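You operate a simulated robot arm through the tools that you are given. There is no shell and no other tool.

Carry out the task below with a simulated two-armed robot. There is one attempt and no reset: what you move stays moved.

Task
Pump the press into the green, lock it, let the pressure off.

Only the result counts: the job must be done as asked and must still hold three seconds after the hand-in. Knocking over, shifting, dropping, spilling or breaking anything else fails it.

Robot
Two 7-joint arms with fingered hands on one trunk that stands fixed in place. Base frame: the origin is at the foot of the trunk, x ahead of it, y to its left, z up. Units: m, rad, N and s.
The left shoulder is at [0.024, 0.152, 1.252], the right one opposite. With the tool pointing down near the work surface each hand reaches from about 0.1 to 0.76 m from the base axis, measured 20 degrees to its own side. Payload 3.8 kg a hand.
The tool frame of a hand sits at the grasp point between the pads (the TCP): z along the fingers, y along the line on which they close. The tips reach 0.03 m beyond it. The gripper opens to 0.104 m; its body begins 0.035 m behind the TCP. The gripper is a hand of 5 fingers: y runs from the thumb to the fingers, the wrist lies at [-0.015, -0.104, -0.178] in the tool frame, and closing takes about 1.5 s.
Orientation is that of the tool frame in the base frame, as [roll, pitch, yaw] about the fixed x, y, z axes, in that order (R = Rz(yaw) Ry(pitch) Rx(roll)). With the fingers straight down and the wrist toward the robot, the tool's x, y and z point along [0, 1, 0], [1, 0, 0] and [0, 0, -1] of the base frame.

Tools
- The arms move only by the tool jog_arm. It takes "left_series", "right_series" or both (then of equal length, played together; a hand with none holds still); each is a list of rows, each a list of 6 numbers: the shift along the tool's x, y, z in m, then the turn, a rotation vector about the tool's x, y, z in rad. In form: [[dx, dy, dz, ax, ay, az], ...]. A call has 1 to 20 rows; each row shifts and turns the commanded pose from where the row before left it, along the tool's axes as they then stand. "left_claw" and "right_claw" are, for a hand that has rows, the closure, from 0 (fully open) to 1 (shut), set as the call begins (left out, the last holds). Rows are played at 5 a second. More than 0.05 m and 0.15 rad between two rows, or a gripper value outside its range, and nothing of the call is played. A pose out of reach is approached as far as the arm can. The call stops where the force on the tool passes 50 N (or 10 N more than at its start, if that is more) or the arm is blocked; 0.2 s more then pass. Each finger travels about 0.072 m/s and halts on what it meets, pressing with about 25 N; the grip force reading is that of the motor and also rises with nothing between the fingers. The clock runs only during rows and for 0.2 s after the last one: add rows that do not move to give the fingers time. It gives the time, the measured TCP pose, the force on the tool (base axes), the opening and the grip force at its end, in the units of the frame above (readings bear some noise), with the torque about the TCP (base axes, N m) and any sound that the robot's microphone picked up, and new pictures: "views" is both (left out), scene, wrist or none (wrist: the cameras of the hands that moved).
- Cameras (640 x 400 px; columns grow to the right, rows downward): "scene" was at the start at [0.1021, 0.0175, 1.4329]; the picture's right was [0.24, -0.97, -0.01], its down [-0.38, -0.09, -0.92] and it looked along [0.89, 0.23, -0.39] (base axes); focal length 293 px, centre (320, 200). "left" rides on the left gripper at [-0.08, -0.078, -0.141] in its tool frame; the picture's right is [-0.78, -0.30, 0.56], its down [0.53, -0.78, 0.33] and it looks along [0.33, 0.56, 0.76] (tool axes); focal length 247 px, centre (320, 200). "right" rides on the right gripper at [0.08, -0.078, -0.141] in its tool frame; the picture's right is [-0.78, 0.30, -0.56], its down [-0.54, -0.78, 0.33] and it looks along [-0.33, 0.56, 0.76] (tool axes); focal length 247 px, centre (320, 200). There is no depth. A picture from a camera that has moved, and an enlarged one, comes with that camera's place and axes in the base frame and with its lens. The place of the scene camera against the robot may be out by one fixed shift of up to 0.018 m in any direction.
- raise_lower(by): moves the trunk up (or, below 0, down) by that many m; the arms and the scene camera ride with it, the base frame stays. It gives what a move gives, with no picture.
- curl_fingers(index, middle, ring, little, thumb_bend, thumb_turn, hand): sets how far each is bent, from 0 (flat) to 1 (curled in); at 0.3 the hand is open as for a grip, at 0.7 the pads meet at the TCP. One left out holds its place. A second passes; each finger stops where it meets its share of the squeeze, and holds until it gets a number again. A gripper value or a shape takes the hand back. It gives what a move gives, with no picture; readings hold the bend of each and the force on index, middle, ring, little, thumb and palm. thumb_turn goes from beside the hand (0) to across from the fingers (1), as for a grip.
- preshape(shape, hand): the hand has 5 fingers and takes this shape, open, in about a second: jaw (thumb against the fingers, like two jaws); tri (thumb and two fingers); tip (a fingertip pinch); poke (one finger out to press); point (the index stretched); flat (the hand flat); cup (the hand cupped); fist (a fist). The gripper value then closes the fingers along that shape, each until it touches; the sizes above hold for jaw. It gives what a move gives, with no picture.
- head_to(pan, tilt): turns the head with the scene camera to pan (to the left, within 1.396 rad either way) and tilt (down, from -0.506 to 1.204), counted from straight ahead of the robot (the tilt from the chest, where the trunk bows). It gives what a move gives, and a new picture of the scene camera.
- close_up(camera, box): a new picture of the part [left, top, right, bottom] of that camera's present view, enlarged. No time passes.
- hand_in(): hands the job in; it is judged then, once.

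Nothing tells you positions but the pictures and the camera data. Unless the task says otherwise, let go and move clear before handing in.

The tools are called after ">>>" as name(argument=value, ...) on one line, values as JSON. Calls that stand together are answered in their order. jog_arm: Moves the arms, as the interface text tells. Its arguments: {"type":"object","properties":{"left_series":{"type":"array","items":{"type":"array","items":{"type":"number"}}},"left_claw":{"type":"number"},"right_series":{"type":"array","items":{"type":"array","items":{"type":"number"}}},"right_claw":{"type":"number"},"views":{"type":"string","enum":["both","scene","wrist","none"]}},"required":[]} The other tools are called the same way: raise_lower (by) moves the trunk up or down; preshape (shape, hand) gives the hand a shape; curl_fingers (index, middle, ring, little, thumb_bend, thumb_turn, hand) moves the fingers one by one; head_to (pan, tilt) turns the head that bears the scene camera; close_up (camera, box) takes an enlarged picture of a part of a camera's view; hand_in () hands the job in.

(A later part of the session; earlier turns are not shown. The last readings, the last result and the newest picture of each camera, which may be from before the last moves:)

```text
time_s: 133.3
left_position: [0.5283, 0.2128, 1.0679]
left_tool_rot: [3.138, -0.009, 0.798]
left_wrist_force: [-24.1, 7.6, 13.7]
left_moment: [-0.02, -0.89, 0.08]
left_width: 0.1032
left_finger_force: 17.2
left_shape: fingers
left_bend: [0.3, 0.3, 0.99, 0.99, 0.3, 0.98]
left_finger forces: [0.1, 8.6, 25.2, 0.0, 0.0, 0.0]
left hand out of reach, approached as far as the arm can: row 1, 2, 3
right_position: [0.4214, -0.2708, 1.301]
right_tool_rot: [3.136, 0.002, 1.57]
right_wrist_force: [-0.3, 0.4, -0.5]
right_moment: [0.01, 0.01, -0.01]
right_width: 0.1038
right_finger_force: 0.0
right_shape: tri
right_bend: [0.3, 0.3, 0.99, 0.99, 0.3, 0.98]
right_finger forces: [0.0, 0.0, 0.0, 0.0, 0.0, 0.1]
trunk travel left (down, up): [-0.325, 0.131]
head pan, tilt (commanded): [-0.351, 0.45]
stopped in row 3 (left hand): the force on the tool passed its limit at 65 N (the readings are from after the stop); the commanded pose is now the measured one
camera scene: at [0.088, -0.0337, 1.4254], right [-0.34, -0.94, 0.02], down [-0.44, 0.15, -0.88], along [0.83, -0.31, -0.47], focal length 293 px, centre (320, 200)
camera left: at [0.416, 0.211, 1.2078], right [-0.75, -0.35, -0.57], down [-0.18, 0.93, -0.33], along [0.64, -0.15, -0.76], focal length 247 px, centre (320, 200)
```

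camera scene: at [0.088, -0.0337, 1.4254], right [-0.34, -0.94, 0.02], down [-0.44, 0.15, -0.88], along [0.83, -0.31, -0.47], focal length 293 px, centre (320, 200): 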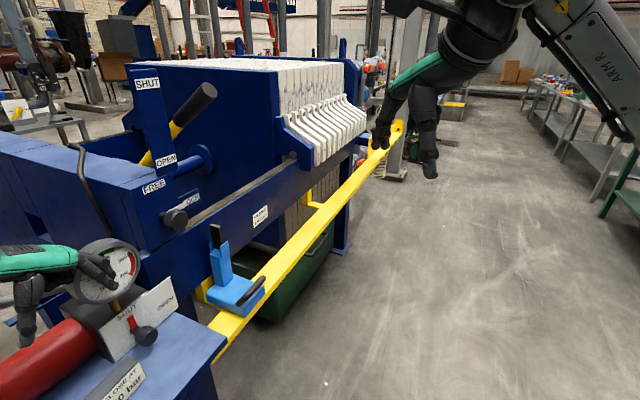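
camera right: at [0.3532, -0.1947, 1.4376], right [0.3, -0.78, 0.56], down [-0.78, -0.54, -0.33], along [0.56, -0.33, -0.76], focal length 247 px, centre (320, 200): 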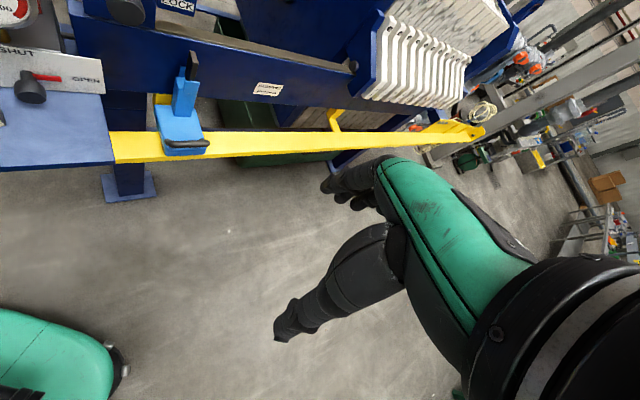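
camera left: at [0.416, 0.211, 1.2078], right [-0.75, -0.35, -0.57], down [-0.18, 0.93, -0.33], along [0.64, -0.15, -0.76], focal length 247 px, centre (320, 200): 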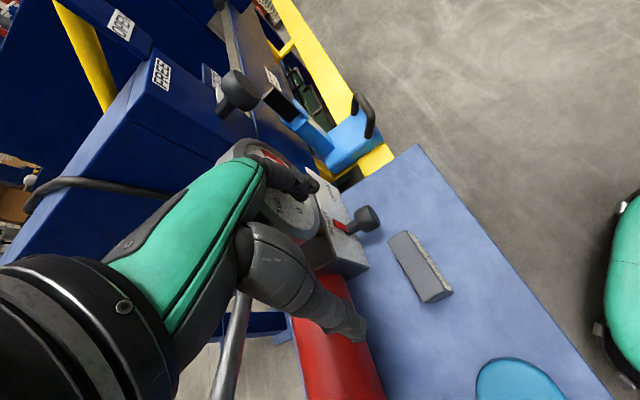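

The arm couldn't follow the path and the knuckles pressed on the gauge. Backing straight off.

>>> jog_arm(left_series=[[-0.0167, -0.0334, -0.026, 0, 0, 0], [-0.0167, -0.0334, -0.026, 0, 0, 0], [0, 0, -0.03, 0, 0, 0], [0, 0, -0.03, 0, 0, 0], [0, 0, -0.03, 0, 0, 0]], views="both")

>>> head_to(pan=0.1, tilt=0.5)

>>> close_up(camera="scene", box=[160, 180, 360, 320])

```text
time_s: 134.7
left_position: [0.4548, 0.2374, 1.1571]
left_tool_rot: [-3.079, 0.093, 0.819]
left_wrist_force: [0.9, 0.1, -0.1]
left_moment: [-0.01, 0.0, -0.03]
left_width: 0.103
left_finger_force: 0.1
left_shape: fingers
left_bend: [0.3, 0.3, 0.99, 0.99, 0.3, 0.98]
left_finger forces: [0.0, 0.1, 0.1, 0.1, 0.1, 0.0]
right_position: [0.4299, -0.2723, 1.2967]
right_tool_rot: [-3.139, 0.0, 1.569]
right_wrist_force: [1.1, 0.6, 0.5]
right_moment: [-0.02, -0.03, 0.02]
right_width: 0.1036
right_finger_force: 0.1
right_shape: tri
right_bend: [0.3, 0.3, 0.99, 0.99, 0.3, 0.98]
right_finger forces: [0.0, 0.1, 0.1, 0.0, 0.0, 0.0]
trunk travel left (down, up): [-0.325, 0.131]
head pan, tilt (commanded): [-0.351, 0.45]
stopped in row 5 (left hand): the arm was blocked; the commanded pose is now the measured one
camera scene: at [0.1003, -0.0323, 1.4304], right [-0.29, -0.96, 0.01], down [-0.4, 0.11, -0.91], along [0.87, -0.27, -0.42], focal length 293 px, centre (320, 200)
camera left: at [0.3601, 0.2372, 1.3091], right [-0.8, -0.38, -0.46], down [-0.24, 0.91, -0.33], along [0.55, -0.16, -0.82], focal length 247 px, centre (320, 200)
```

scene: 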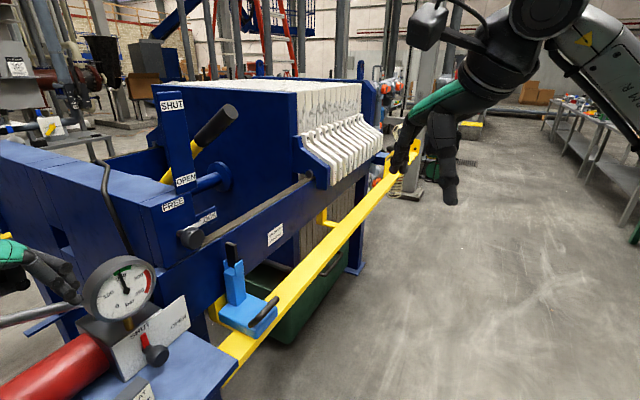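
left: 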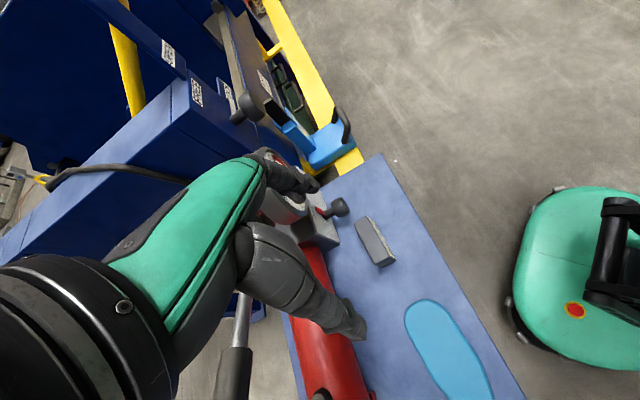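

```text
time_s: 135.6
left_position: [0.455, 0.2375, 1.1571]
left_tool_rot: [-3.082, 0.093, 0.82]
left_wrist_force: [0.3, -0.1, -0.7]
left_moment: [0.0, -0.02, -0.01]
left_width: 0.1033
left_finger_force: 0.1
left_shape: fingers
left_bend: [0.3, 0.3, 0.99, 0.99, 0.3, 0.98]
left_finger forces: [0.0, 0.1, 0.0, 0.0, 0.0, 0.0]
right_position: [0.4314, -0.2725, 1.2975]
right_tool_rot: [-3.139, 0.001, 1.569]
right_wrist_force: [-0.2, -0.3, -0.2]
right_moment: [0.02, 0.03, 0.01]
right_width: 0.1035
right_finger_force: 0.1
right_shape: tri
right_bend: [0.3, 0.3, 0.99, 0.99, 0.3, 0.98]
right_finger forces: [0.0, 0.1, 0.1, 0.0, 0.0, 0.1]
trunk travel left (down, up): [-0.325, 0.131]
head pan, tilt (commanded): [0.099, 0.499]
camera scene: at [0.101, -0.0306, 1.4298], right [-0.27, -0.96, 0.01], down [-0.41, 0.1, -0.91], along [0.87, -0.25, -0.42], focal length 293 px, centre (320, 200)
```

scene: 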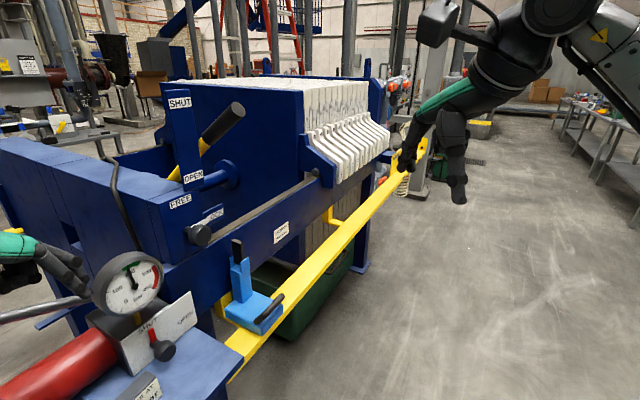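

```text
2.86 times, centred on (260, 250) of scene
camera zoom: at [0.101, -0.0306, 1.4298], right [-0.27, -0.96, 0.01], down [-0.41, 0.1, -0.91], along [0.87, -0.25, -0.42], focal length 838 px, centre (491, 57)
```

zoom: 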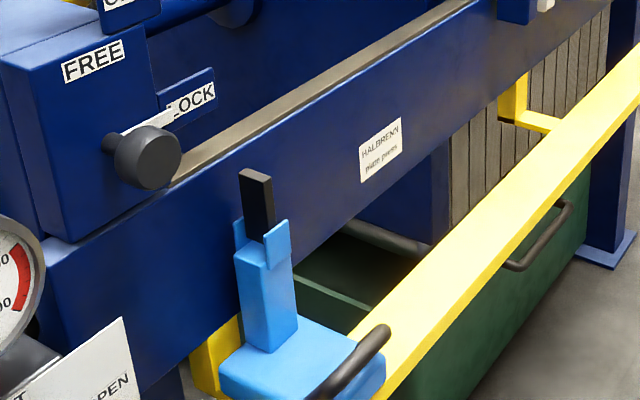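

The lock pointer is clearly on LOCK and the gauge looks intact. My left elbow is jammed high beside the head, so I'll move the hand up and left, then roll it in a forward reach to swing the elbow outboard.

>>> jog_arm(left_series=[[0.02, -0.0104, -0.03, 0, 0, 0], [0.02, -0.0104, -0.03, 0, 0, 0], [0.02, -0.0104, -0.03, 0, 0, 0], [0.02, -0.0104, -0.03, 0, 0, 0], [0.02, -0.0104, -0.03, 0, 0, 0]], views="none")

>>> head_to(pan=0.3, tilt=0.499)

```text
time_s: 136.8
left_position: [0.503, 0.3504, 1.3012]
left_tool_rot: [-3.083, 0.089, 0.818]
left_wrist_force: [-1.2, -0.2, -0.4]
left_moment: [0.02, -0.02, 0.02]
left_width: 0.1033
left_finger_force: 0.0
left_shape: fingers
left_bend: [0.3, 0.3, 0.99, 0.99, 0.3, 0.98]
left_finger forces: [0.1, 0.1, 0.0, 0.0, 0.0, 0.0]
right_position: [0.4318, -0.2701, 1.2971]
right_tool_rot: [-3.139, 0.001, 1.569]
right_wrist_force: [0.2, 0.6, -0.2]
right_moment: [-0.01, 0.0, 0.0]
right_width: 0.1033
right_finger_force: 0.1
right_shape: tri
right_bend: [0.3, 0.3, 0.99, 0.99, 0.3, 0.98]
right_finger forces: [0.1, 0.0, 0.0, 0.0, 0.1, 0.1]
trunk travel left (down, up): [-0.325, 0.131]
head pan, tilt (commanded): [0.099, 0.499]
```

```text
time_s: 137.6
left_position: [0.5025, 0.3484, 1.3018]
left_tool_rot: [-3.083, 0.088, 0.816]
left_wrist_force: [0.5, 1.4, -0.3]
left_moment: [0.0, -0.03, -0.01]
left_width: 0.1033
left_finger_force: 0.1
left_shape: fingers
left_bend: [0.3, 0.3, 0.99, 0.99, 0.3, 0.98]
left_finger forces: [0.0, 0.0, 0.1, 0.0, 0.0, 0.1]
right_position: [0.4308, -0.2718, 1.297]
right_tool_rot: [-3.141, 0.001, 1.569]
right_wrist_force: [0.5, 0.2, 0.5]
right_moment: [-0.01, 0.01, 0.0]
right_width: 0.1038
right_finger_force: 0.0
right_shape: tri
right_bend: [0.3, 0.3, 0.99, 0.99, 0.3, 0.98]
right_finger forces: [0.1, 0.1, 0.0, 0.0, 0.0, 0.0]
trunk travel left (down, up): [-0.325, 0.131]
head pan, tilt (commanded): [0.3, 0.499]
camera scene: at [0.0982, 0.0218, 1.42], right [0.29, -0.96, -0.01], down [-0.5, -0.14, -0.86], along [0.82, 0.26, -0.52], focal length 293 px, centre (320, 200)
```

scene: 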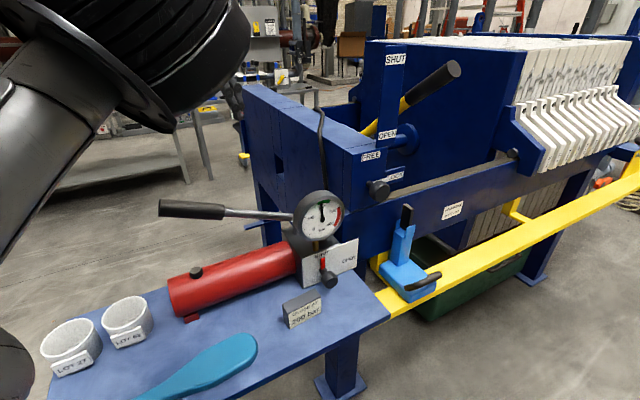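

The head is free. I'm now pitching the hand up toward a forward reach.

>>> jog_arm(left_series=[[0.01, 0, 0, 0, 0.1428, 0], [0.01, 0, 0, 0, 0.1428, 0], [0, 0, 0, 0, 0.1428, 0], [0, 0, 0, 0, 0.1428, 0], [0, 0, 0, 0, 0.1428, 0], [0, 0, 0, 0, 0.1428, 0]], views="scene")

```text
time_s: 138.9
left_position: [0.5151, 0.3635, 1.3013]
left_tool_rot: [-3.059, -0.769, 0.751]
left_wrist_force: [-0.2, 0.0, -0.3]
left_moment: [-0.02, 0.03, 0.0]
left_width: 0.1029
left_finger_force: 0.0
left_shape: fingers
left_bend: [0.3, 0.3, 0.99, 0.99, 0.3, 0.98]
left_finger forces: [0.0, 0.0, 0.0, 0.2, 0.0, 0.0]
right_position: [0.4316, -0.2719, 1.2974]
right_tool_rot: [-3.14, -0.001, 1.569]
right_wrist_force: [-0.6, -0.4, 0.0]
right_moment: [0.0, -0.01, -0.03]
right_width: 0.1038
right_finger_force: 0.0
right_shape: tri
right_bend: [0.3, 0.3, 0.99, 0.99, 0.3, 0.98]
right_finger forces: [0.0, 0.1, 0.1, 0.0, 0.0, 0.0]
trunk travel left (down, up): [-0.325, 0.131]
head pan, tilt (commanded): [0.3, 0.499]
camera scene: at [0.0982, 0.0216, 1.42], right [0.3, -0.96, -0.01], down [-0.5, -0.14, -0.86], along [0.82, 0.26, -0.52], focal length 293 px, centre (320, 200)
```

scene: 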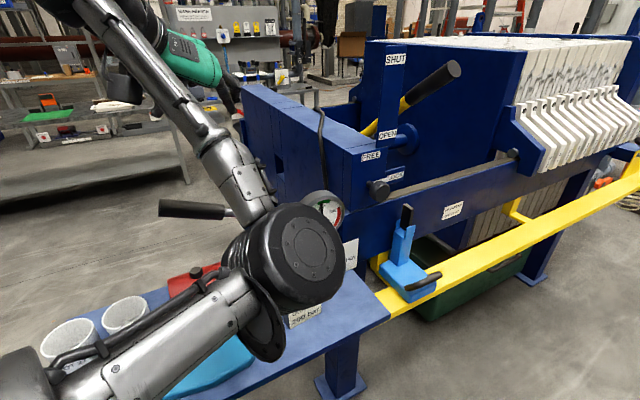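

The elbow is inboard and low now. I'll raise the trunk for table clearance, then roll the hand counter-clockwise so the elbow passes under and out to the left.

>>> raise_lower(by=0.1)

>>> jog_arm(left_series=[[0, 0, 0, 0, 0, -0.14], [0, 0, 0, 0, 0, -0.14], [0, 0, 0, 0, 0, -0.14], [0, 0, 0, 0, 0, -0.14], [0, 0, 0, 0, 0, -0.14], [0, 0, 0, 0, 0, -0.14]], views="scene")

```text
time_s: 140.3
left_position: [0.5134, 0.3649, 1.4014]
left_tool_rot: [-3.059, -0.766, 0.753]
left_wrist_force: [-0.3, -1.1, 0.1]
left_moment: [0.0, 0.01, 0.01]
left_width: 0.1031
left_finger_force: 0.0
left_shape: fingers
left_bend: [0.3, 0.3, 0.99, 0.99, 0.3, 0.98]
left_finger forces: [0.0, 0.1, 0.0, 0.1, 0.0, 0.1]
right_position: [0.4292, -0.2719, 1.3967]
right_tool_rot: [-3.14, 0.0, 1.568]
right_wrist_force: [-0.4, 0.1, 0.3]
right_moment: [0.02, 0.02, 0.01]
right_width: 0.1036
right_finger_force: 0.1
right_shape: tri
right_bend: [0.3, 0.3, 0.99, 0.99, 0.3, 0.98]
right_finger forces: [0.0, 0.0, 0.0, 0.1, 0.0, 0.0]
trunk travel left (down, up): [-0.425, 0.031]
head pan, tilt (commanded): [0.3, 0.499]
```

```text
time_s: 141.7
left_position: [0.5143, 0.3636, 1.4013]
left_tool_rot: [2.552, -0.531, 1.796]
left_wrist_force: [0.1, -0.8, -0.8]
left_moment: [0.03, 0.01, 0.02]
left_width: 0.103
left_finger_force: 0.1
left_shape: fingers
left_bend: [0.3, 0.3, 0.99, 0.99, 0.3, 0.98]
left_finger forces: [0.0, 0.0, 0.1, 0.0, 0.0, 0.0]
right_position: [0.431, -0.2723, 1.3975]
right_tool_rot: [-3.141, 0.0, 1.569]
right_wrist_force: [0.2, 0.0, 0.2]
right_moment: [0.03, -0.02, 0.0]
right_width: 0.1038
right_finger_force: 0.0
right_shape: tri
right_bend: [0.3, 0.3, 0.99, 0.99, 0.3, 0.98]
right_finger forces: [0.1, 0.0, 0.0, 0.0, 0.0, 0.0]
trunk travel left (down, up): [-0.425, 0.031]
head pan, tilt (commanded): [0.3, 0.499]
camera scene: at [0.0785, 0.0213, 1.5268], right [0.3, -0.96, 0.0], down [-0.46, -0.14, -0.88], along [0.84, 0.26, -0.48], focal length 293 px, centre (320, 200)
```

scene: 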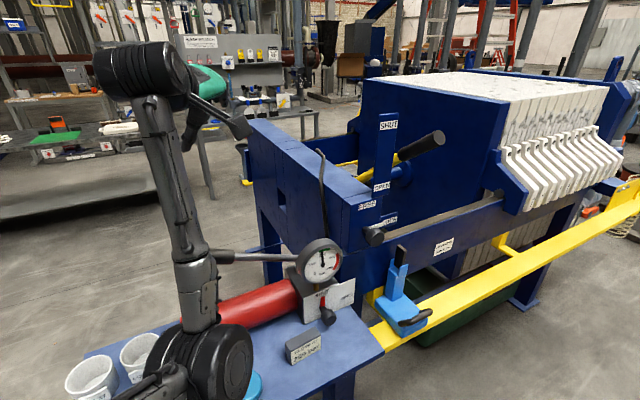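

>>> jog_arm(left_series=[[0, 0, 0, 0, 0, -0.14], [0, 0, 0, 0, 0, -0.14], [0, 0, 0, 0, 0, -0.14], [0, 0, 0, 0, 0, -0.14], [0, 0, 0, 0, 0, -0.14], [0, 0, 0, 0, 0, -0.14]], views="scene")

```text
time_s: 143.1
left_position: [0.5155, 0.3637, 1.4013]
left_tool_rot: [2.369, 0.017, 2.465]
left_wrist_force: [-0.3, 0.1, 0.1]
left_moment: [0.0, 0.0, -0.01]
left_width: 0.1034
left_finger_force: 0.1
left_shape: fingers
left_bend: [0.3, 0.3, 0.99, 0.99, 0.3, 0.98]
left_finger forces: [0.1, 0.0, 0.1, 0.0, 0.0, 0.1]
right_position: [0.4304, -0.2735, 1.3961]
right_tool_rot: [-3.139, 0.0, 1.57]
right_wrist_force: [0.2, 0.7, 0.1]
right_moment: [0.01, 0.01, -0.03]
right_width: 0.1037
right_finger_force: 0.0
right_shape: tri
right_bend: [0.3, 0.3, 0.99, 0.99, 0.3, 0.98]
right_finger forces: [0.0, 0.0, 0.1, 0.1, 0.1, 0.0]
trunk travel left (down, up): [-0.425, 0.031]
head pan, tilt (commanded): [0.3, 0.499]
camera scene: at [0.0787, 0.0211, 1.5268], right [0.3, -0.96, 0.0], down [-0.46, -0.14, -0.88], along [0.84, 0.26, -0.48], focal length 293 px, centre (320, 200)
```

scene: 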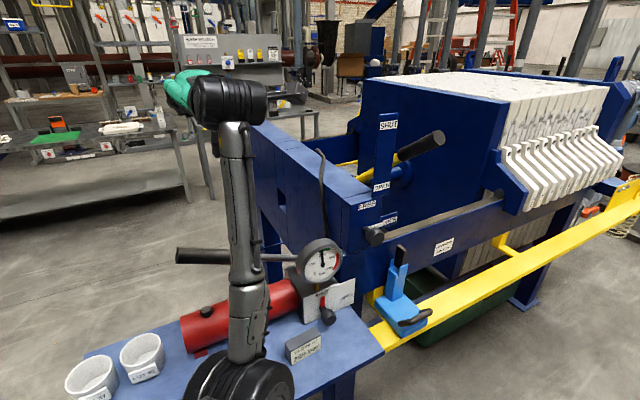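

>>> jog_arm(left_series=[[0, 0, 0, 0, 0, -0.14], [0, 0, 0, 0, 0, -0.14], [0, 0, 0, 0, 0, -0.14], [0, 0, 0, 0, 0, -0.14], [0, 0, 0, 0, 0, -0.14], [0, 0, 0, 0, 0, -0.14]], views="scene")

```text
time_s: 144.5
left_position: [0.5163, 0.3634, 1.4022]
left_tool_rot: [2.582, 0.56, -3.139]
left_wrist_force: [-0.9, -0.5, 0.1]
left_moment: [0.01, 0.01, -0.01]
left_width: 0.1034
left_finger_force: 0.1
left_shape: fingers
left_bend: [0.3, 0.3, 0.99, 0.99, 0.3, 0.98]
left_finger forces: [0.0, 0.1, 0.0, 0.0, 0.0, 0.1]
right_position: [0.4304, -0.272, 1.3964]
right_tool_rot: [-3.14, -0.001, 1.568]
right_wrist_force: [0.2, -0.9, 0.7]
right_moment: [-0.04, -0.03, 0.0]
right_width: 0.1038
right_finger_force: 0.0
right_shape: tri
right_bend: [0.3, 0.3, 0.99, 0.99, 0.3, 0.98]
right_finger forces: [0.1, 0.0, 0.0, 0.1, 0.1, 0.0]
trunk travel left (down, up): [-0.425, 0.031]
head pan, tilt (commanded): [0.3, 0.499]
camera scene: at [0.0789, 0.0215, 1.5267], right [0.3, -0.96, 0.0], down [-0.46, -0.14, -0.88], along [0.84, 0.26, -0.48], focal length 293 px, centre (320, 200)
```

scene: 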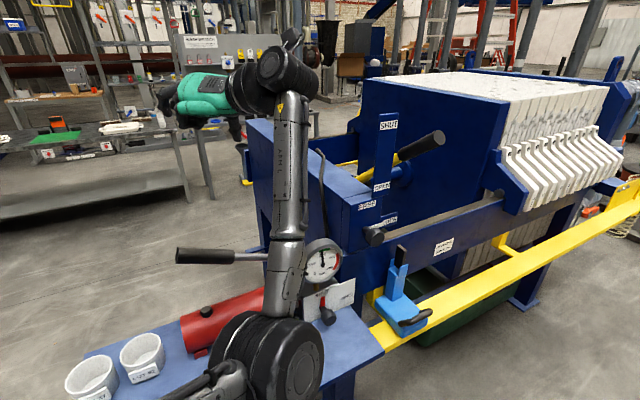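

The roll at this reach doesn't swing the elbow outboard. The elbow's side can be changed near full extension, so I'll extend the arm forward high above the bench and roll back there.

>>> jog_arm(left_series=[[-0.042, 0, 0.01, 0, 0, 0], [-0.042, 0, 0.01, 0, 0, 0]], views="none")

>>> jog_arm(left_series=[[-0.0146, 0.0021, 0, 0, 0, 0.14], [-0.0146, 0.0021, 0, 0, 0, 0.14], [-0.0146, 0.0021, 0, 0, 0, 0.14], [-0.0146, 0.0021, 0, 0, 0, 0.14], [-0.0146, 0.0021, 0, 0, 0, 0.14], [-0.0146, 0.0021, 0, 0, 0, 0.14]], views="scene")

```text
time_s: 145.1
left_position: [0.5958, 0.3755, 1.4316]
left_tool_rot: [2.58, 0.555, -3.139]
left_wrist_force: [-0.5, 0.0, 0.0]
left_moment: [0.02, 0.02, 0.05]
left_width: 0.1033
left_finger_force: 0.0
left_shape: fingers
left_bend: [0.3, 0.3, 0.99, 0.99, 0.3, 0.98]
left_finger forces: [0.0, 0.1, 0.0, 0.0, 0.0, 0.1]
right_position: [0.4321, -0.2721, 1.3971]
right_tool_rot: [-3.137, 0.001, 1.571]
right_wrist_force: [-0.3, 0.2, -0.2]
right_moment: [0.01, 0.0, 0.01]
right_width: 0.1038
right_finger_force: 0.1
right_shape: tri
right_bend: [0.3, 0.3, 0.99, 0.99, 0.3, 0.98]
right_finger forces: [0.0, 0.0, 0.0, 0.0, 0.1, 0.0]
trunk travel left (down, up): [-0.425, 0.031]
head pan, tilt (commanded): [0.3, 0.499]
```

```text
time_s: 146.5
left_position: [0.6717, 0.3593, 1.4677]
left_tool_rot: [2.371, 0.014, 2.459]
left_wrist_force: [-0.5, 0.2, 0.3]
left_moment: [-0.03, 0.01, 0.0]
left_width: 0.1031
left_finger_force: 0.0
left_shape: fingers
left_bend: [0.3, 0.3, 0.99, 0.99, 0.3, 0.98]
left_finger forces: [0.1, 0.1, 0.1, 0.0, 0.1, 0.1]
right_position: [0.4299, -0.2734, 1.3969]
right_tool_rot: [-3.14, -0.001, 1.569]
right_wrist_force: [0.2, 1.2, 0.2]
right_moment: [-0.02, -0.01, 0.03]
right_width: 0.1038
right_finger_force: 0.1
right_shape: tri
right_bend: [0.3, 0.3, 0.99, 0.99, 0.3, 0.98]
right_finger forces: [0.0, 0.0, 0.0, 0.0, 0.0, 0.0]
trunk travel left (down, up): [-0.425, 0.031]
head pan, tilt (commanded): [0.3, 0.499]
camera scene: at [0.0788, 0.0217, 1.5267], right [0.3, -0.96, 0.0], down [-0.46, -0.14, -0.88], along [0.84, 0.26, -0.48], focal length 293 px, centre (320, 200)
```

scene: 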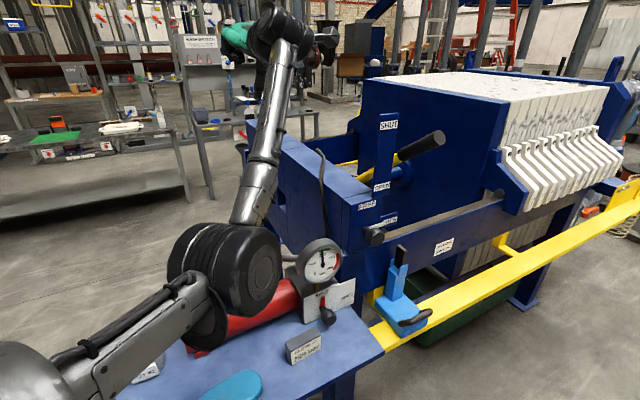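

>>> jog_arm(left_series=[[-0.0245, 0.0233, 0.0092, 0, 0, 0], [-0.0245, 0.0233, 0.0092, 0, 0, 0], [-0.0146, 0.0021, 0, 0, 0, 0.14], [-0.0146, 0.0021, 0, 0, 0, 0.14], [-0.0146, 0.0021, 0, 0, 0, 0.14], [-0.0146, 0.0021, 0, 0, 0, 0.14], [-0.0146, 0.0021, 0, 0, 0, 0.14], [-0.0146, 0.0021, 0, 0, 0, 0.14], [-0.0146, 0.0021, 0, 0, 0, 0.14], [-0.0146, 0.0021, 0, 0, 0, 0.14]], views="scene")

```text
time_s: 148.7
left_position: [0.7738, 0.2911, 1.4469]
left_tool_rot: [2.725, -0.67, 1.493]
left_wrist_force: [-0.7, -0.2, -0.9]
left_moment: [-0.01, 0.0, 0.01]
left_width: 0.1032
left_finger_force: 0.1
left_shape: fingers
left_bend: [0.3, 0.3, 0.99, 0.99, 0.3, 0.98]
left_finger forces: [0.1, 0.0, 0.1, 0.0, 0.1, 0.1]
left hand out of reach, approached as far as the arm can: row 4, 5, 6, 7, 8, 9, 10
right_position: [0.4284, -0.2709, 1.3982]
right_tool_rot: [-3.142, 0.0, 1.569]
right_wrist_force: [0.2, 0.7, -0.3]
right_moment: [-0.01, 0.0, 0.02]
right_width: 0.1034
right_finger_force: 0.0
right_shape: tri
right_bend: [0.3, 0.3, 0.99, 0.99, 0.3, 0.98]
right_finger forces: [0.0, 0.1, 0.0, 0.0, 0.0, 0.0]
trunk travel left (down, up): [-0.425, 0.031]
head pan, tilt (commanded): [0.3, 0.499]
camera scene: at [0.0776, 0.0213, 1.5268], right [0.3, -0.96, 0.0], down [-0.46, -0.14, -0.88], along [0.84, 0.26, -0.48], focal length 293 px, centre (320, 200)
```

scene: 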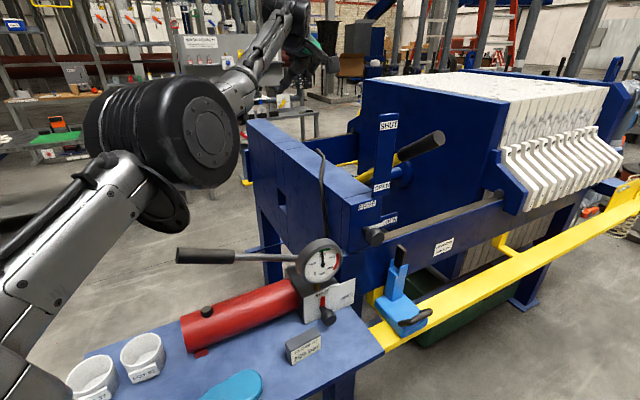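

The elbow has come up level and to the left of the arm line. Retracting the hand now so it bends outward.

>>> jog_arm(left_series=[[-0.0098, -0.0409, -0.0103, 0, 0, 0], [-0.0098, -0.0409, -0.0103, 0, 0, 0], [-0.0098, -0.0409, -0.0103, 0, 0, 0], [-0.0098, -0.0409, -0.0103, 0, 0, 0], [-0.0098, -0.0409, -0.0103, 0, 0, 0]], views="scene")

```text
time_s: 149.9
left_position: [0.5623, 0.2913, 1.3876]
left_tool_rot: [2.725, -0.668, 1.494]
left_wrist_force: [-0.5, -0.2, 0.2]
left_moment: [0.02, 0.01, -0.01]
left_width: 0.103
left_finger_force: 0.1
left_shape: fingers
left_bend: [0.3, 0.3, 0.99, 0.99, 0.3, 0.97]
left_finger forces: [0.0, 0.0, 0.0, 0.0, 0.0, 0.0]
right_position: [0.4295, -0.2711, 1.3977]
right_tool_rot: [-3.141, 0.001, 1.57]
right_wrist_force: [-0.4, -0.3, 0.0]
right_moment: [0.03, -0.04, -0.02]
right_width: 0.1039
right_finger_force: 0.1
right_shape: tri
right_bend: [0.3, 0.3, 0.99, 0.99, 0.3, 0.98]
right_finger forces: [0.1, 0.0, 0.0, 0.1, 0.1, 0.1]
trunk travel left (down, up): [-0.425, 0.031]
head pan, tilt (commanded): [0.3, 0.499]
camera scene: at [0.0772, 0.0222, 1.5268], right [0.3, -0.96, 0.0], down [-0.46, -0.14, -0.88], along [0.84, 0.26, -0.48], focal length 293 px, centre (320, 200)
```

scene: 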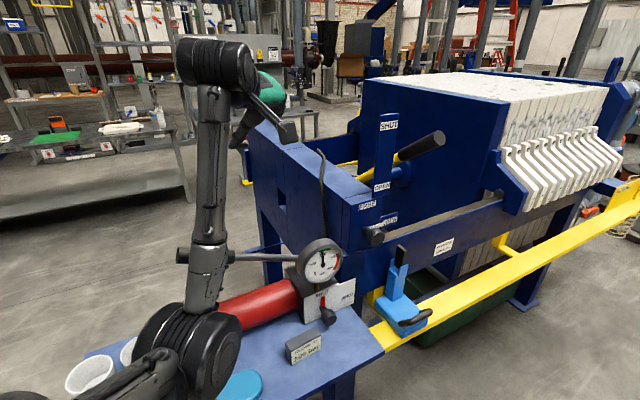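

The elbow settles low, but with the trunk at its original height that posture suits the valve: elbow near my waist and forearm level over the table edge. I'm lowering the trunk by 10 cm, taking the valve orientation and coming in front of the pump.

>>> raise_lower(by=-0.1)

>>> jog_arm(left_series=[[0, 0, 0, -0.0103, -0.0215, 0.1343], [0, 0, 0, -0.0103, -0.0215, 0.1343], [0, 0, 0, -0.0103, -0.0215, 0.1343], [0, 0, 0, -0.0103, -0.0215, 0.1343], [-0.0444, 0.0034, -0.0087, 0, 0, 0], [-0.0444, 0.0034, -0.0087, 0, 0, 0], [-0.0444, 0.0034, -0.0087, 0, 0, 0], [-0.0444, 0.0034, -0.0087, 0, 0, 0]], views="both")

```text
time_s: 151.2
left_position: [0.5647, 0.2901, 1.2895]
left_tool_rot: [2.723, -0.667, 1.496]
left_wrist_force: [-0.3, 0.4, 0.0]
left_moment: [-0.01, 0.01, 0.01]
left_width: 0.1032
left_finger_force: 0.1
left_shape: fingers
left_bend: [0.3, 0.3, 0.99, 0.99, 0.3, 0.97]
left_finger forces: [0.0, 0.1, 0.0, 0.0, 0.1, 0.0]
right_position: [0.4303, -0.2729, 1.297]
right_tool_rot: [-3.141, 0.0, 1.569]
right_wrist_force: [-0.6, -0.3, 0.4]
right_moment: [-0.01, -0.02, 0.0]
right_width: 0.1037
right_finger_force: 0.0
right_shape: tri
right_bend: [0.3, 0.3, 0.99, 0.99, 0.3, 0.98]
right_finger forces: [0.0, 0.0, 0.1, 0.0, 0.0, 0.0]
trunk travel left (down, up): [-0.325, 0.131]
head pan, tilt (commanded): [0.3, 0.499]
```

```text
time_s: 153.0
left_position: [0.4614, 0.1669, 1.2014]
left_tool_rot: [3.14, -0.699, 0.788]
left_wrist_force: [0.5, -0.6, -0.4]
left_moment: [-0.01, 0.03, -0.01]
left_width: 0.1031
left_finger_force: 0.1
left_shape: fingers
left_bend: [0.3, 0.3, 0.99, 0.99, 0.3, 0.97]
left_finger forces: [0.0, 0.1, 0.1, 0.1, 0.0, 0.1]
right_position: [0.4293, -0.2731, 1.2976]
right_tool_rot: [-3.14, -0.002, 1.569]
right_wrist_force: [-0.6, -0.9, 0.2]
right_moment: [-0.03, 0.01, 0.02]
right_width: 0.1039
right_finger_force: 0.0
right_shape: tri
right_bend: [0.3, 0.3, 0.99, 0.99, 0.3, 0.98]
right_finger forces: [0.1, 0.0, 0.1, 0.1, 0.0, 0.1]
trunk travel left (down, up): [-0.325, 0.131]
head pan, tilt (commanded): [0.3, 0.499]
camera scene: at [0.0975, 0.021, 1.4201], right [0.3, -0.96, -0.01], down [-0.5, -0.14, -0.86], along [0.82, 0.26, -0.52], focal length 293 px, centre (320, 200)
camera left: at [0.2999, 0.1152, 1.2579], right [-0.38, 0.04, -0.93], down [-0.11, 0.99, 0.09], along [0.92, 0.14, -0.37], focal length 247 px, centre (320, 200)
```

scene: 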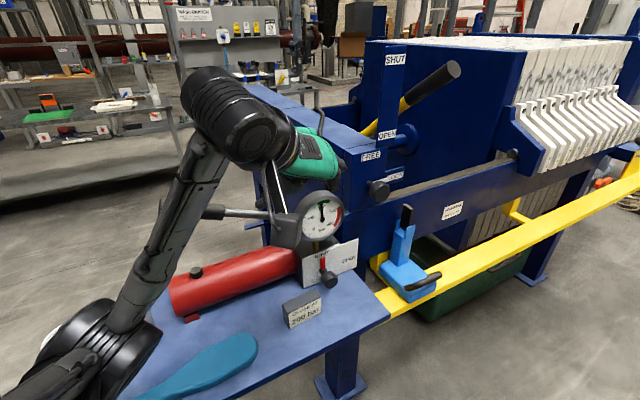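
left: 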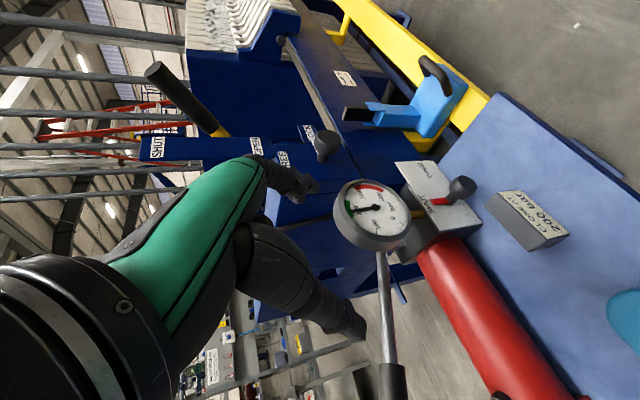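

The valve orientation is reached without any limit, with the elbow low-left and about 25 cm above the table. Setting the fingers for the knob and moving down in front of the pump.

>>> curl_fingers(hand="left", index=0.42, middle=0.42, thumb_bend=0.56)

>>> jog_arm(left_series=[[-0.0309, 0.0222, 0.0235, 0, 0, 0], [-0.0309, 0.0222, 0.0235, 0, 0, 0], [-0.0309, 0.0222, 0.0235, 0, 0, 0], [-0.0309, 0.0222, 0.0235, 0, 0, 0]], views="both")

```text
time_s: 154.0
left_position: [0.4624, 0.1685, 1.2013]
left_tool_rot: [3.14, -0.698, 0.789]
left_wrist_force: [0.6, -0.3, -0.2]
left_moment: [0.0, 0.0, -0.01]
left_width: 0.0551
left_finger_force: 0.1
left_shape: fingers
left_bend: [0.42, 0.42, 0.99, 0.99, 0.56, 0.97]
left_finger forces: [0.0, 0.0, 0.0, 0.0, 0.0, 0.0]
right_position: [0.4299, -0.2723, 1.2967]
right_tool_rot: [-3.139, -0.001, 1.569]
right_wrist_force: [-0.6, 0.0, -0.2]
right_moment: [0.0, 0.0, 0.04]
right_width: 0.1037
right_finger_force: 0.1
right_shape: tri
right_bend: [0.3, 0.3, 0.99, 0.99, 0.3, 0.98]
right_finger forces: [0.0, 0.0, 0.1, 0.0, 0.0, 0.1]
trunk travel left (down, up): [-0.325, 0.131]
head pan, tilt (commanded): [0.3, 0.499]
```

```text
time_s: 155.0
left_position: [0.5032, 0.0789, 1.0506]
left_tool_rot: [3.139, -0.698, 0.79]
left_wrist_force: [0.1, -0.5, 0.2]
left_moment: [0.01, 0.01, 0.0]
left_width: 0.0553
left_finger_force: 0.2
left_shape: fingers
left_bend: [0.42, 0.42, 0.99, 0.99, 0.56, 0.97]
left_finger forces: [0.1, 0.0, 0.0, 0.0, 0.1, 0.0]
right_position: [0.4314, -0.2737, 1.2971]
right_tool_rot: [-3.14, -0.003, 1.569]
right_wrist_force: [0.5, -1.0, 0.4]
right_moment: [-0.02, 0.02, -0.03]
right_width: 0.1037
right_finger_force: 0.0
right_shape: tri
right_bend: [0.3, 0.3, 0.99, 0.99, 0.3, 0.98]
right_finger forces: [0.0, 0.0, 0.0, 0.1, 0.1, 0.0]
trunk travel left (down, up): [-0.325, 0.131]
head pan, tilt (commanded): [0.3, 0.499]
camera scene: at [0.0986, 0.021, 1.42], right [0.3, -0.96, -0.01], down [-0.5, -0.14, -0.86], along [0.81, 0.26, -0.52], focal length 293 px, centre (320, 200)
camera left: at [0.3412, 0.0272, 1.1071], right [-0.38, 0.04, -0.93], down [-0.11, 0.99, 0.09], along [0.92, 0.14, -0.37], focal length 247 px, centre (320, 200)
```

scene: 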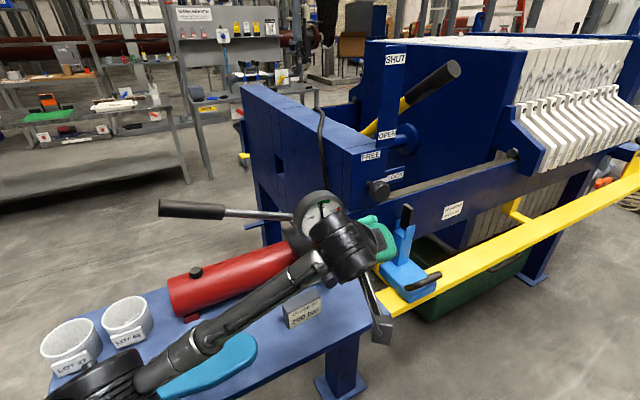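
left: 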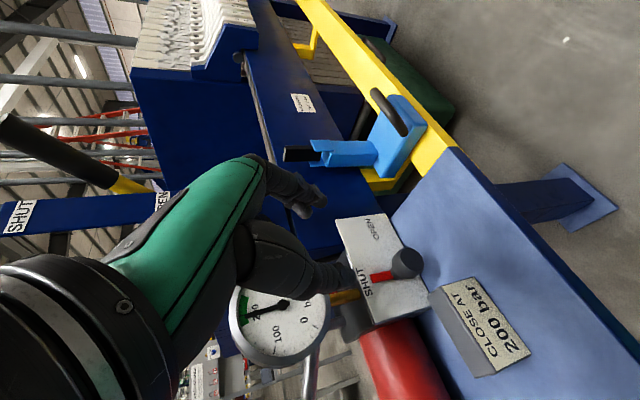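

>>> jog_arm(left_series=[[-0.004, 0.0023, 0.0326, 0, 0, 0], [-0.004, 0.0023, 0.0326, 0, 0, 0], [-0.004, 0.0023, 0.0327, 0, 0, 0]], views="both")

>>> close_up(camera="left", box=[240, 130, 480, 280])

>>> close_up(camera="scene", box=[40, 200, 400, 400])

```text
time_s: 155.8
left_position: [0.5458, 0.1149, 0.9662]
left_tool_rot: [3.139, -0.697, 0.789]
left_wrist_force: [-0.1, -0.1, -0.2]
left_moment: [-0.03, 0.01, 0.02]
left_width: 0.0555
left_finger_force: 0.1
left_shape: fingers
left_bend: [0.42, 0.42, 0.99, 0.99, 0.56, 0.97]
left_finger forces: [0.0, 0.1, 0.1, 0.0, 0.1, 0.0]
right_position: [0.4303, -0.2717, 1.2971]
right_tool_rot: [-3.14, 0.0, 1.57]
right_wrist_force: [0.4, 0.3, 0.4]
right_moment: [-0.02, -0.01, -0.01]
right_width: 0.1037
right_finger_force: 0.1
right_shape: tri
right_bend: [0.3, 0.3, 0.99, 0.99, 0.3, 0.98]
right_finger forces: [0.0, 0.1, 0.1, 0.0, 0.0, 0.0]
trunk travel left (down, up): [-0.325, 0.131]
head pan, tilt (commanded): [0.3, 0.499]
camera scene: at [0.0984, 0.0219, 1.42], right [0.3, -0.96, -0.01], down [-0.5, -0.14, -0.86], along [0.82, 0.26, -0.52], focal length 293 px, centre (320, 200)
camera left: at [0.3836, 0.0625, 1.0236], right [-0.38, 0.04, -0.93], down [-0.11, 0.99, 0.09], along [0.92, 0.13, -0.37], focal length 247 px, centre (320, 200)
```

scene: 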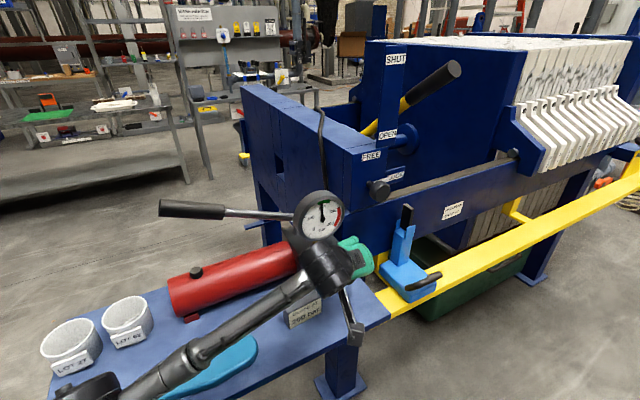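
left: 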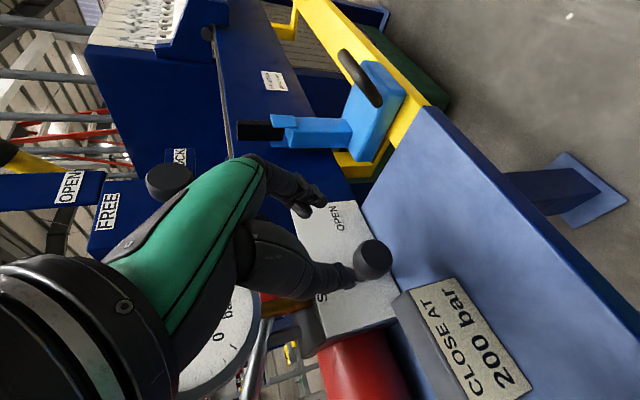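

```text
2.67 times, centred on (360, 205) of left
camera zoom: at [0.3836, 0.0625, 1.0236], right [-0.38, 0.04, -0.93], down [-0.11, 0.99, 0.09], along [0.92, 0.13, -0.37], focal length 659 px, centre (213, 187)
```

zoom: 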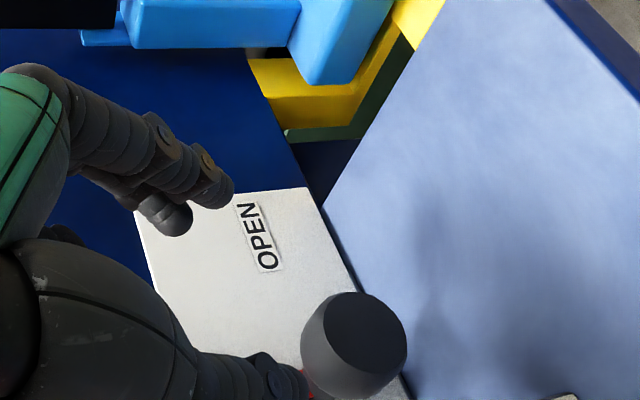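

```text
1.78 times, centred on (220, 300) of scene
camera zoom: at [0.0984, 0.0219, 1.42], right [0.3, -0.96, -0.01], down [-0.5, -0.14, -0.86], along [0.82, 0.26, -0.52], focal length 522 px, centre (498, 22)
```

zoom: 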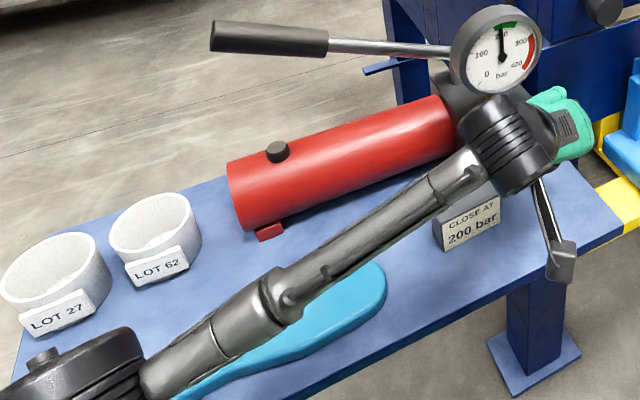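

The knob appears exactly where predicted. I'm easing the thumb open a touch for the approach and moving in.

>>> curl_fingers(hand="left", index=0.42, middle=0.42, thumb_bend=0.52)

>>> jog_arm(left_series=[[0, 0.0022, 0.028, 0, 0, 0], [0, 0, 0.027, 0, 0, 0], [0, 0, 0, 0, 0, 0]], views="both")

>>> close_up(camera="left", box=[240, 130, 480, 280])

```text
time_s: 156.8
left_position: [0.5451, 0.1143, 0.9665]
left_tool_rot: [3.139, -0.698, 0.789]
left_wrist_force: [-0.2, -0.1, 0.2]
left_moment: [-0.02, 0.01, 0.01]
left_width: 0.0599
left_finger_force: 0.0
left_shape: fingers
left_bend: [0.42, 0.42, 0.99, 0.99, 0.52, 0.97]
left_finger forces: [0.0, 0.1, 0.0, 0.0, 0.0, 0.0]
right_position: [0.4306, -0.2726, 1.297]
right_tool_rot: [-3.139, -0.001, 1.57]
right_wrist_force: [0.0, 0.3, -1.0]
right_moment: [-0.03, 0.0, 0.03]
right_width: 0.1037
right_finger_force: 0.0
right_shape: tri
right_bend: [0.3, 0.3, 0.99, 0.99, 0.3, 0.98]
right_finger forces: [0.0, 0.0, 0.0, 0.0, 0.0, 0.0]
trunk travel left (down, up): [-0.325, 0.131]
head pan, tilt (commanded): [0.3, 0.499]
```

```text
time_s: 157.6
left_position: [0.5717, 0.1376, 0.9237]
left_tool_rot: [3.141, -0.698, 0.786]
left_wrist_force: [-0.8, -0.1, 0.0]
left_moment: [0.02, 0.0, 0.0]
left_width: 0.06
left_finger_force: 0.0
left_shape: fingers
left_bend: [0.42, 0.42, 0.99, 0.99, 0.52, 0.97]
left_finger forces: [0.1, 0.0, 0.0, 0.1, 0.0, 0.1]
right_position: [0.4304, -0.2721, 1.297]
right_tool_rot: [-3.139, 0.001, 1.57]
right_wrist_force: [-0.5, -0.2, 0.6]
right_moment: [0.01, -0.02, -0.01]
right_width: 0.1035
right_finger_force: 0.1
right_shape: tri
right_bend: [0.3, 0.3, 0.99, 0.99, 0.3, 0.98]
right_finger forces: [0.0, 0.1, 0.1, 0.1, 0.0, 0.0]
trunk travel left (down, up): [-0.325, 0.131]
head pan, tilt (commanded): [0.3, 0.499]
camera scene: at [0.0979, 0.0214, 1.4201], right [0.3, -0.96, -0.01], down [-0.5, -0.14, -0.86], along [0.82, 0.26, -0.52], focal length 293 px, centre (320, 200)
camera left: at [0.4101, 0.0855, 0.9814], right [-0.38, 0.04, -0.93], down [-0.11, 0.99, 0.09], along [0.92, 0.13, -0.37], focal length 247 px, centre (320, 200)
```

scene: 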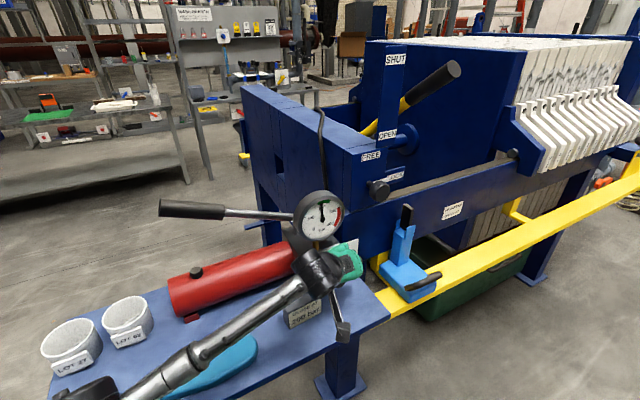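
left: 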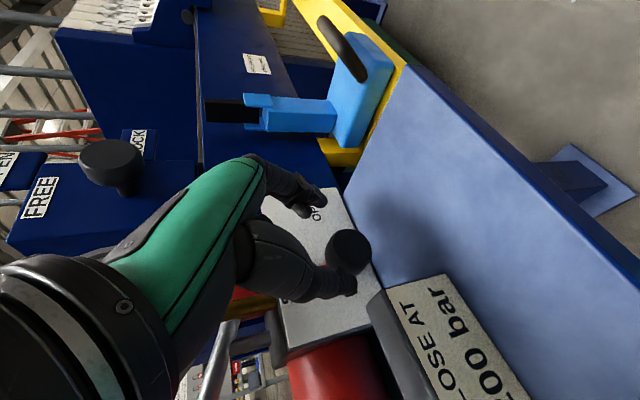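

```text
2.67 times, centred on (360, 205) of left
camera zoom: at [0.4101, 0.0855, 0.9814], right [-0.38, 0.04, -0.93], down [-0.11, 0.99, 0.09], along [0.92, 0.13, -0.37], focal length 659 px, centre (213, 187)
```

zoom: 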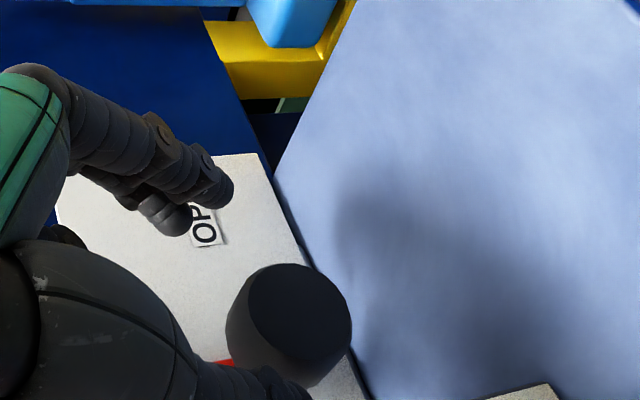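

>>> jog_arm(left_series=[[0, 0, 0.0165, 0, 0, 0], [0, 0, 0.016, 0, 0, 0], [0, 0, 0, 0, 0, 0]], views="both")

>>> close_up(camera="left", box=[200, 130, 520, 330])

>>> close_up(camera="scene", box=[40, 200, 400, 400])

```text
time_s: 158.4
left_position: [0.5857, 0.1531, 0.8994]
left_tool_rot: [3.138, -0.699, 0.79]
left_wrist_force: [0.2, 0.3, 0.1]
left_moment: [-0.01, 0.03, 0.02]
left_width: 0.06
left_finger_force: 0.1
left_shape: fingers
left_bend: [0.42, 0.42, 0.99, 0.99, 0.52, 0.97]
left_finger forces: [0.0, 0.0, 0.1, 0.1, 0.0, 0.0]
right_position: [0.4299, -0.2725, 1.2967]
right_tool_rot: [-3.141, 0.001, 1.569]
right_wrist_force: [0.1, 0.4, 0.5]
right_moment: [0.0, 0.0, 0.06]
right_width: 0.1035
right_finger_force: 0.2
right_shape: tri
right_bend: [0.3, 0.3, 0.99, 0.99, 0.3, 0.98]
right_finger forces: [0.1, 0.0, 0.0, 0.0, 0.0, 0.0]
trunk travel left (down, up): [-0.325, 0.131]
head pan, tilt (commanded): [0.3, 0.499]
camera scene: at [0.098, 0.0215, 1.4201], right [0.3, -0.96, -0.01], down [-0.5, -0.14, -0.86], along [0.82, 0.26, -0.52], focal length 293 px, centre (320, 200)
camera left: at [0.4246, 0.1005, 0.9568], right [-0.38, 0.04, -0.93], down [-0.11, 0.99, 0.09], along [0.92, 0.13, -0.37], focal length 247 px, centre (320, 200)
```

scene: 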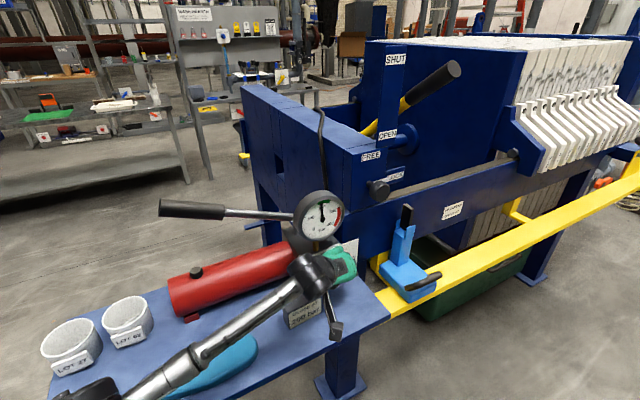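
left: 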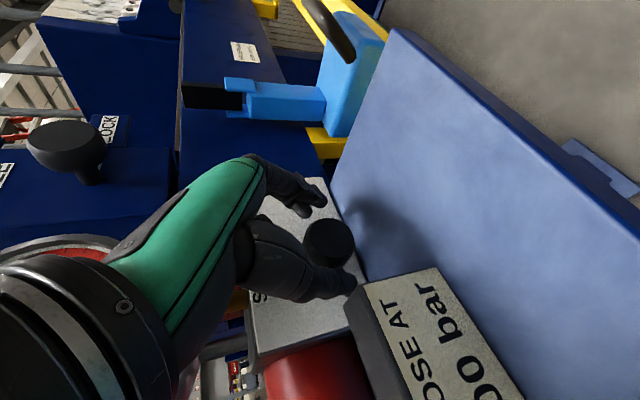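

```text
2.00 times, centred on (360, 230) of left
camera zoom: at [0.4246, 0.1005, 0.9568], right [-0.38, 0.04, -0.93], down [-0.11, 0.99, 0.09], along [0.92, 0.13, -0.37], focal length 494 px, centre (240, 140)
```

zoom: 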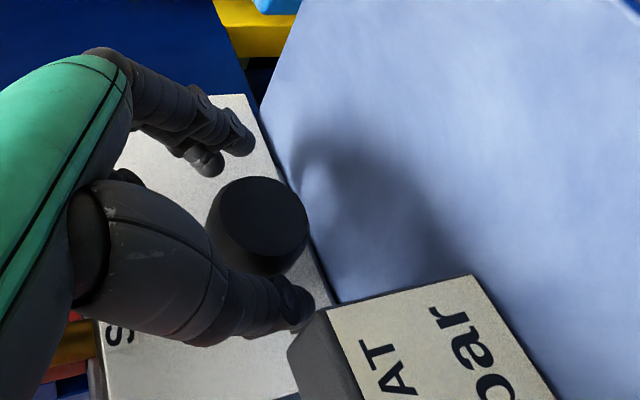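

```text
1.78 times, centred on (220, 300) of scene
camera zoom: at [0.098, 0.0215, 1.4201], right [0.3, -0.96, -0.01], down [-0.5, -0.14, -0.86], along [0.82, 0.26, -0.52], focal length 522 px, centre (498, 22)
```

zoom: 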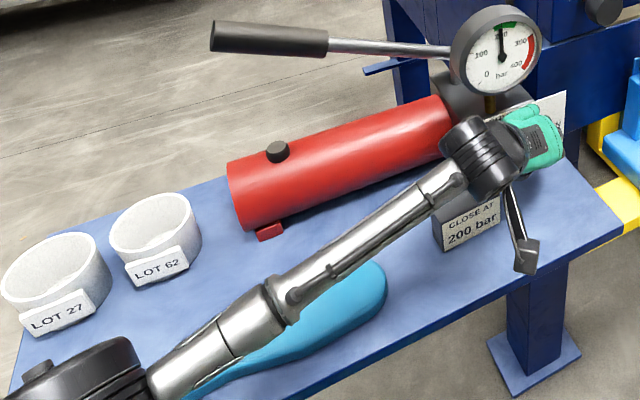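

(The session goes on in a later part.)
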